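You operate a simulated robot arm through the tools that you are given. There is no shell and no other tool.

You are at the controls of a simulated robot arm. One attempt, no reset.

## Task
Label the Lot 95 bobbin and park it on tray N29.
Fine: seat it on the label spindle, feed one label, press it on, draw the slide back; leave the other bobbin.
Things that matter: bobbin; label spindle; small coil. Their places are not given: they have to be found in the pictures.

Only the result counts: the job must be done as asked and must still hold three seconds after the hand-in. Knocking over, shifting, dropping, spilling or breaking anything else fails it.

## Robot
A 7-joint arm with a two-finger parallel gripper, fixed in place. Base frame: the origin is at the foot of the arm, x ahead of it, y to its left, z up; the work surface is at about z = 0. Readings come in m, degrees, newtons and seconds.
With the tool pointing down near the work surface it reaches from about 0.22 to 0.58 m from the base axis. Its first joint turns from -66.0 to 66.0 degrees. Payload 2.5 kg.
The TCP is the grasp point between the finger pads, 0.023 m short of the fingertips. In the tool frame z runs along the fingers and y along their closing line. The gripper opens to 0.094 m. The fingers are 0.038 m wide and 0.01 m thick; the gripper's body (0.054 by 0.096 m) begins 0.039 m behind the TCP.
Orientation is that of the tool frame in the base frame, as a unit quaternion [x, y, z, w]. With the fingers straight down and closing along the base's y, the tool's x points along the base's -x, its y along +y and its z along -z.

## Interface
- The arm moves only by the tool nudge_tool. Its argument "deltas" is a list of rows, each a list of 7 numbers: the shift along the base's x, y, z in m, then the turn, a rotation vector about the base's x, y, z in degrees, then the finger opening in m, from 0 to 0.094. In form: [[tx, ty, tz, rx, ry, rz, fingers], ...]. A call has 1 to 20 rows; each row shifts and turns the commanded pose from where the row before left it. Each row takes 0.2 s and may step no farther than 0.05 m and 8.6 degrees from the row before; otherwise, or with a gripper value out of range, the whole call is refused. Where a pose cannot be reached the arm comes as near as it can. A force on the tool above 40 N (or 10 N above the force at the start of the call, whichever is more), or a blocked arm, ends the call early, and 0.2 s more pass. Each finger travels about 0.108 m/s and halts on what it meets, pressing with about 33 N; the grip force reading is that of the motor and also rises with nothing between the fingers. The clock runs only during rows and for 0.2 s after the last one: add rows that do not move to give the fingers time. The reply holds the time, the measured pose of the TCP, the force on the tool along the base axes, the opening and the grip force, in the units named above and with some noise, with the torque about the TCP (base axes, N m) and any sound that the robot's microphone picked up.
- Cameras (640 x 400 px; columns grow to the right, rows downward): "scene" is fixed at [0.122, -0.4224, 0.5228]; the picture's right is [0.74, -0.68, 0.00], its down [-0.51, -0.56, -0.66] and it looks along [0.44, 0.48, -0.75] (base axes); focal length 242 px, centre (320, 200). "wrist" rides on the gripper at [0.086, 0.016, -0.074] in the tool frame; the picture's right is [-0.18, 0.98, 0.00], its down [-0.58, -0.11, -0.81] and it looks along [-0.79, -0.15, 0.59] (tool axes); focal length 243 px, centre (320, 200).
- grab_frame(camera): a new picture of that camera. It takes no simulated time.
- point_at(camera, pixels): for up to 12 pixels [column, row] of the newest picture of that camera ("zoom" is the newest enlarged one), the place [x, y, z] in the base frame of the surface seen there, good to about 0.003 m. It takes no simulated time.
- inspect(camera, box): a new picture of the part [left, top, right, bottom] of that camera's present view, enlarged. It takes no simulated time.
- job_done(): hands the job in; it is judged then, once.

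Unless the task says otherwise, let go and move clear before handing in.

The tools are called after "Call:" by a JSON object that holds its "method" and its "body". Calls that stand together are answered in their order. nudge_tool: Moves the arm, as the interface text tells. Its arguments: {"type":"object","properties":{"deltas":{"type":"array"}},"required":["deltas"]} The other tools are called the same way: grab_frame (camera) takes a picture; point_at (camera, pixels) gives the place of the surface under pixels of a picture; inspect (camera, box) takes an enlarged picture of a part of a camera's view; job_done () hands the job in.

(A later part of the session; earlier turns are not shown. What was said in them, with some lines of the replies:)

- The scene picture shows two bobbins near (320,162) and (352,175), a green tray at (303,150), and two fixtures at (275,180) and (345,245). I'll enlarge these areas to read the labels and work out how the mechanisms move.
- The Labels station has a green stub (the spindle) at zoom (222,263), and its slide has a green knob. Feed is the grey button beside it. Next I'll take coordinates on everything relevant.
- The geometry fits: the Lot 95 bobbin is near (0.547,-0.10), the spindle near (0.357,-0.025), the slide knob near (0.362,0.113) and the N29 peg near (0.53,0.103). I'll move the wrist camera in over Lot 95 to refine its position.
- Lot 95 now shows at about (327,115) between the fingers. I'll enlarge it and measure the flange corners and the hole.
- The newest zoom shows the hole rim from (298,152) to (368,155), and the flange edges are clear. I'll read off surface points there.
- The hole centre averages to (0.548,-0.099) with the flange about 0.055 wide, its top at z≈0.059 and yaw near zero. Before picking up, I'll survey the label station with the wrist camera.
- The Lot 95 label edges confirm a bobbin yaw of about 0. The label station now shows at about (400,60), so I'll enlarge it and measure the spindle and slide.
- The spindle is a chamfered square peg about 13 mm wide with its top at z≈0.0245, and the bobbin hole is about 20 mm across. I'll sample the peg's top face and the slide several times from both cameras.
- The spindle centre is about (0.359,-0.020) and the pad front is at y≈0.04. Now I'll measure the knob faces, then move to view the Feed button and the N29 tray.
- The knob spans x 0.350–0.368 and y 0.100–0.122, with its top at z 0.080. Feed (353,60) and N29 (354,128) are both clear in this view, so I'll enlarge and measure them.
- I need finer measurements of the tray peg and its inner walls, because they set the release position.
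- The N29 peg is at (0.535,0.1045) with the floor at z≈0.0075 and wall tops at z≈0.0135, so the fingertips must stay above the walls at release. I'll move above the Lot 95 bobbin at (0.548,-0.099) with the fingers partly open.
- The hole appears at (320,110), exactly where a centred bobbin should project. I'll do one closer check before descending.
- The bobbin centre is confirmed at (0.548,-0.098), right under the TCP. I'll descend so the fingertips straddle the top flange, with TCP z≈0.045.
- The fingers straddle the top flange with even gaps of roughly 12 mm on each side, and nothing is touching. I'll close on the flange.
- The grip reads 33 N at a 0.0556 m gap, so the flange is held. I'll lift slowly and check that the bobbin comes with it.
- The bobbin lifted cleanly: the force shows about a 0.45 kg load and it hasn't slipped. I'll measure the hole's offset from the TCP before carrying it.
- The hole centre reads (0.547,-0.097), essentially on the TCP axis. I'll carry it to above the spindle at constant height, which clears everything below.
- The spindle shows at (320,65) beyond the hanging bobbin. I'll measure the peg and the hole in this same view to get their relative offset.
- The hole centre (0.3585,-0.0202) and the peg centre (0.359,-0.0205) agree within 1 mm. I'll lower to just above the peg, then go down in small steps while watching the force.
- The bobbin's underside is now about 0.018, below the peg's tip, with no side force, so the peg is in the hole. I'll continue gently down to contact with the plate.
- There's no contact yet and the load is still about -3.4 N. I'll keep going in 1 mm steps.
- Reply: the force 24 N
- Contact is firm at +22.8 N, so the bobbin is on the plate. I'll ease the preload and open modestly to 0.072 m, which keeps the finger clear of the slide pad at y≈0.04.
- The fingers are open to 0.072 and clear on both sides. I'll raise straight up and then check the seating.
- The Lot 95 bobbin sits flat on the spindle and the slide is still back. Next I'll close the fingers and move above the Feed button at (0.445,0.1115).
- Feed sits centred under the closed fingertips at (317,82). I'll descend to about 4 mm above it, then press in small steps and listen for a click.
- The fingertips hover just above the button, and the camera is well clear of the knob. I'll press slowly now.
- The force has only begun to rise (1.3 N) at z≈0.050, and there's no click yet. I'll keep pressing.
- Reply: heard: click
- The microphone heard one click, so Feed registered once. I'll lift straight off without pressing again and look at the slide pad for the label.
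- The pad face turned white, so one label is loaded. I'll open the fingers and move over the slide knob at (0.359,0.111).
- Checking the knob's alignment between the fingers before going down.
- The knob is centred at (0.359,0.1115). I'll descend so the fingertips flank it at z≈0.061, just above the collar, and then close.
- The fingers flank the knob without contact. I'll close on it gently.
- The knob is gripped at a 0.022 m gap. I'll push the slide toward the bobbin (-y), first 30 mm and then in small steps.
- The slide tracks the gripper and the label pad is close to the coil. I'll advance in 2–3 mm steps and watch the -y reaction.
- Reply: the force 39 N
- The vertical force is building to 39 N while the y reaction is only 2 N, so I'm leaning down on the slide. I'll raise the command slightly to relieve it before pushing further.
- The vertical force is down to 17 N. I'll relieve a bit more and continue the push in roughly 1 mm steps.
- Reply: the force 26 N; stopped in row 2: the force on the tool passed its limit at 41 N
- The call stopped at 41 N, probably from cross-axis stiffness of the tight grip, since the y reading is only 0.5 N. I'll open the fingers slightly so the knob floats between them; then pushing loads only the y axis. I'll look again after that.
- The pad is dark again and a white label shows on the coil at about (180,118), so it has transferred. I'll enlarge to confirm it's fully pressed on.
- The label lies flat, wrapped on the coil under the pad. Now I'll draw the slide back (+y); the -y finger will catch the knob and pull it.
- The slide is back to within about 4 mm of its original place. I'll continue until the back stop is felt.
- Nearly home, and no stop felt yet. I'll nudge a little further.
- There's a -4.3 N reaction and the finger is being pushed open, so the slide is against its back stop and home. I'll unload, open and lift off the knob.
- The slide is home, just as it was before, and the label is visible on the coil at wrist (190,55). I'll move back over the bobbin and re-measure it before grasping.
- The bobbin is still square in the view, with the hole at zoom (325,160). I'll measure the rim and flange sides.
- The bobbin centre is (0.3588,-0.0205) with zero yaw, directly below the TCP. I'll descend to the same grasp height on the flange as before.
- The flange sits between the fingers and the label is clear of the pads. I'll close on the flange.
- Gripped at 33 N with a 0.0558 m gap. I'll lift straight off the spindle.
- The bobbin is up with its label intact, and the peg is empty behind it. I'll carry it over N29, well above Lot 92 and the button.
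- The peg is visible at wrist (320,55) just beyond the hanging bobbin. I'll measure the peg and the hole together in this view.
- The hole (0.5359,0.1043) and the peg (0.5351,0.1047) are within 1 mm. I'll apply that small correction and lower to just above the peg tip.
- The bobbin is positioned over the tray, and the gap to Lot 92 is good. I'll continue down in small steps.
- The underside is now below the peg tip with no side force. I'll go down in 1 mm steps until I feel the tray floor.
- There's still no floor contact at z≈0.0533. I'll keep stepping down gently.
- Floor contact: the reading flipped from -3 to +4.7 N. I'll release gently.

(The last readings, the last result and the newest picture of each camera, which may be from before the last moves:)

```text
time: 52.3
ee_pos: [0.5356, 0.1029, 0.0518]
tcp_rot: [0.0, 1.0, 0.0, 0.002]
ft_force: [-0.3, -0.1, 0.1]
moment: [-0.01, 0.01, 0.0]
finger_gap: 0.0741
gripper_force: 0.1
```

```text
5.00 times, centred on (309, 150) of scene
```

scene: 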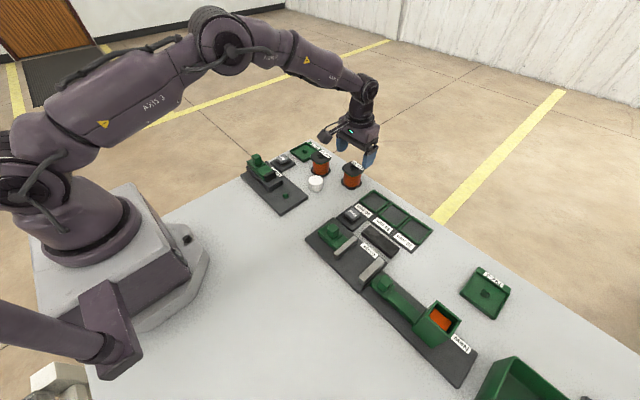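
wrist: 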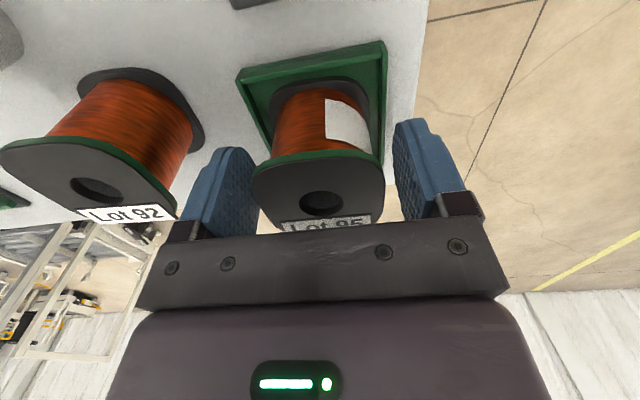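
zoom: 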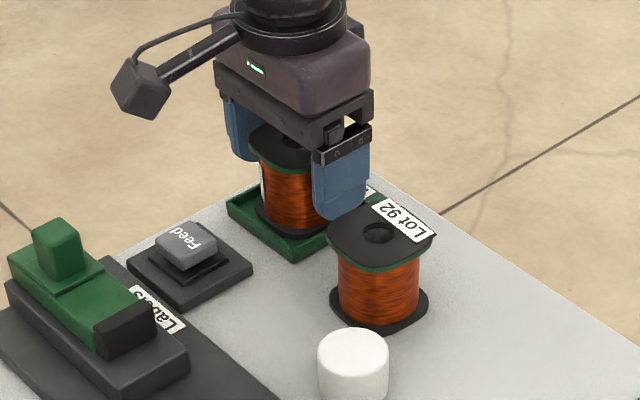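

The bobbin is released and stands in the tray, with both fingers clear. I'll lift straight up and back away.

Call:
{"method": "nudge_tool", "body": {"deltas": [[0, 0, 0.008, 0, 0, 0, 0.074], [0, 0, 0.02, 0, 0, 0, 0.074], [0, 0, 0.035, 0, 0, 0, 0.074], [0, 0, 0.04, 0, 0, 0, 0.074], [-0.02, 0, 0.035, 0, 0, 0, 0.074], [-0.04, 0, 0.02, 0, 0, 0, 0.074], [-0.04, 0, 0, 0, 0, 0, 0.074], [0, 0, 0, 0, 0, 0, 0.074]]}}

Call:
{"method": "grab_frame", "body": {"camera": "wrist"}}

Call:
{"method": "inspect", "body": {"camera": "scene", "box": [237, 120, 357, 210]}}

Call:
{"method": "grab_frame", "body": {"camera": "scene"}}

```text
time: 54.1
ee_pos: [0.4334, 0.1045, 0.2113]
tcp_rot: [0.0, 1.0, -0.001, 0.001]
ft_force: [0.2, 0.0, -0.2]
moment: [0.05, -0.01, -0.02]
finger_gap: 0.0738
gripper_force: 0.0
```

```text
taken
```

wrist: 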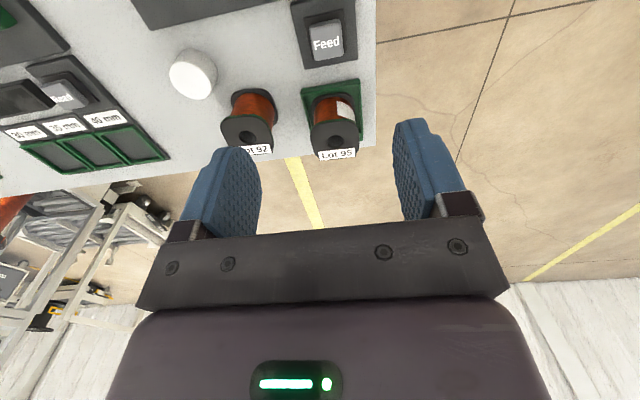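

```text
4.44 times, centred on (297, 165) of scene
```

zoom: 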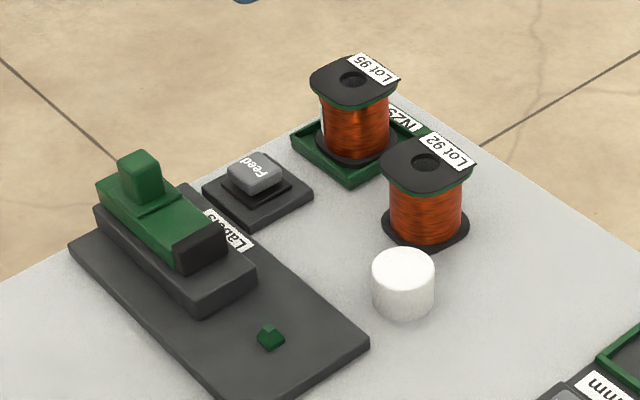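

```text
taken
```

scene: 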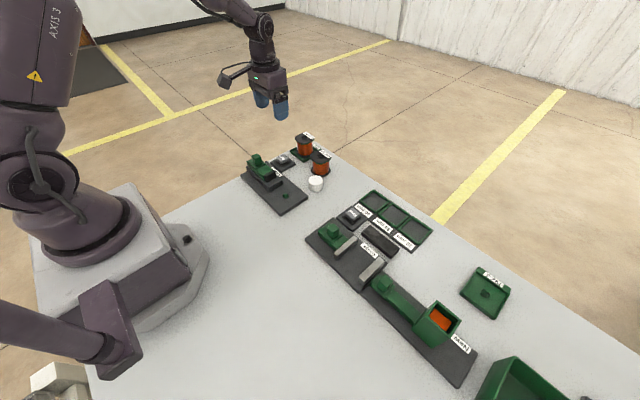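

Lot 95 stands in N29, the slide is back, and Lot 92 hasn't moved. I'll check closely that the bobbin is level and seated and the label is on.

Call:
{"method": "inspect", "body": {"camera": "wrist", "box": [285, 65, 385, 170]}}

Call:
{"method": "inspect", "body": {"camera": "scene", "box": [281, 126, 331, 166]}}

Call:
{"method": "point_at", "body": {"camera": "scene", "pixels": [[298, 140], [305, 143], [311, 140], [300, 137], [304, 133], [312, 160], [330, 160], [320, 166], [276, 187], [277, 177], [283, 175], [286, 172]]}}

```text
3.81 times, centred on (335, 118) of wrist
```

zoom: 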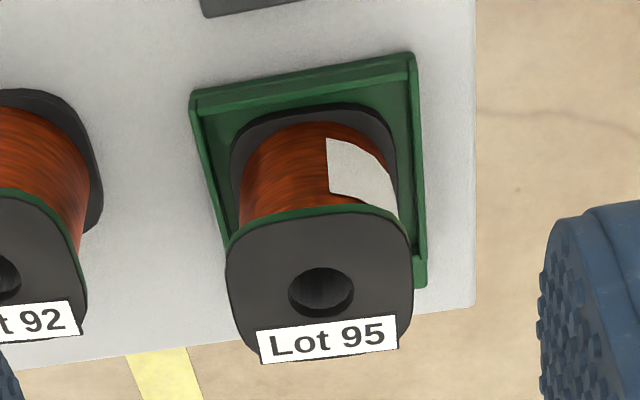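

```text
10.00 times, centred on (306, 146) of scene
```

zoom: 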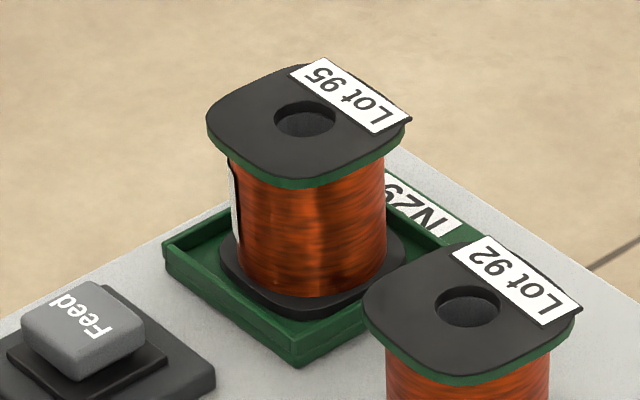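

```text
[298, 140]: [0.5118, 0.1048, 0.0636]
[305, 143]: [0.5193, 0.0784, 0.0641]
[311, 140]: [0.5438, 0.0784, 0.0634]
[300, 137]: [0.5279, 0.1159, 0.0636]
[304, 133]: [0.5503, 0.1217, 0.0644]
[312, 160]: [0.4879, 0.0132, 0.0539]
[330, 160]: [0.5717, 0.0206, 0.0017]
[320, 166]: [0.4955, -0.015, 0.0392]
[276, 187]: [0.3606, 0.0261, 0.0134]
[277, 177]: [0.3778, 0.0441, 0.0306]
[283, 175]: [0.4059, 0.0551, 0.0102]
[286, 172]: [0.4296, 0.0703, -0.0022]
```

The top flange reads a level z≈0.064 at every point, so the bobbin is fully seated in N29. The label lies flat on the coil, the slide is back at its stop, Lot 92 and everything else is undisturbed, and the gripper is open and clear. I'm handing in.

Call:
{"method": "job_done", "body": {}}

```text
The job is handed in.
```

The Lot 95 bobbin is labelled and standing in tray N29, and I've handed the job in; no verdict has come back yet.

- **Label:** I pressed Feed once and heard one click. The label moved from the slide pad to the coil and lies flat there.
- **Press:** one push stopped at the 41 N force limit while I was gripping the slide knob tightly. The label had already transferred by then.
- **Slide:** it is drawn back against its stop.
- **Seating:** the bobbin's top flange reads the same height all round (about 0.064 m), so it sits level on the tray floor.
- **Surroundings:** Lot 92 stayed where it was, and nothing else appears moved in the last pictures. The gripper is open and clear of the table.
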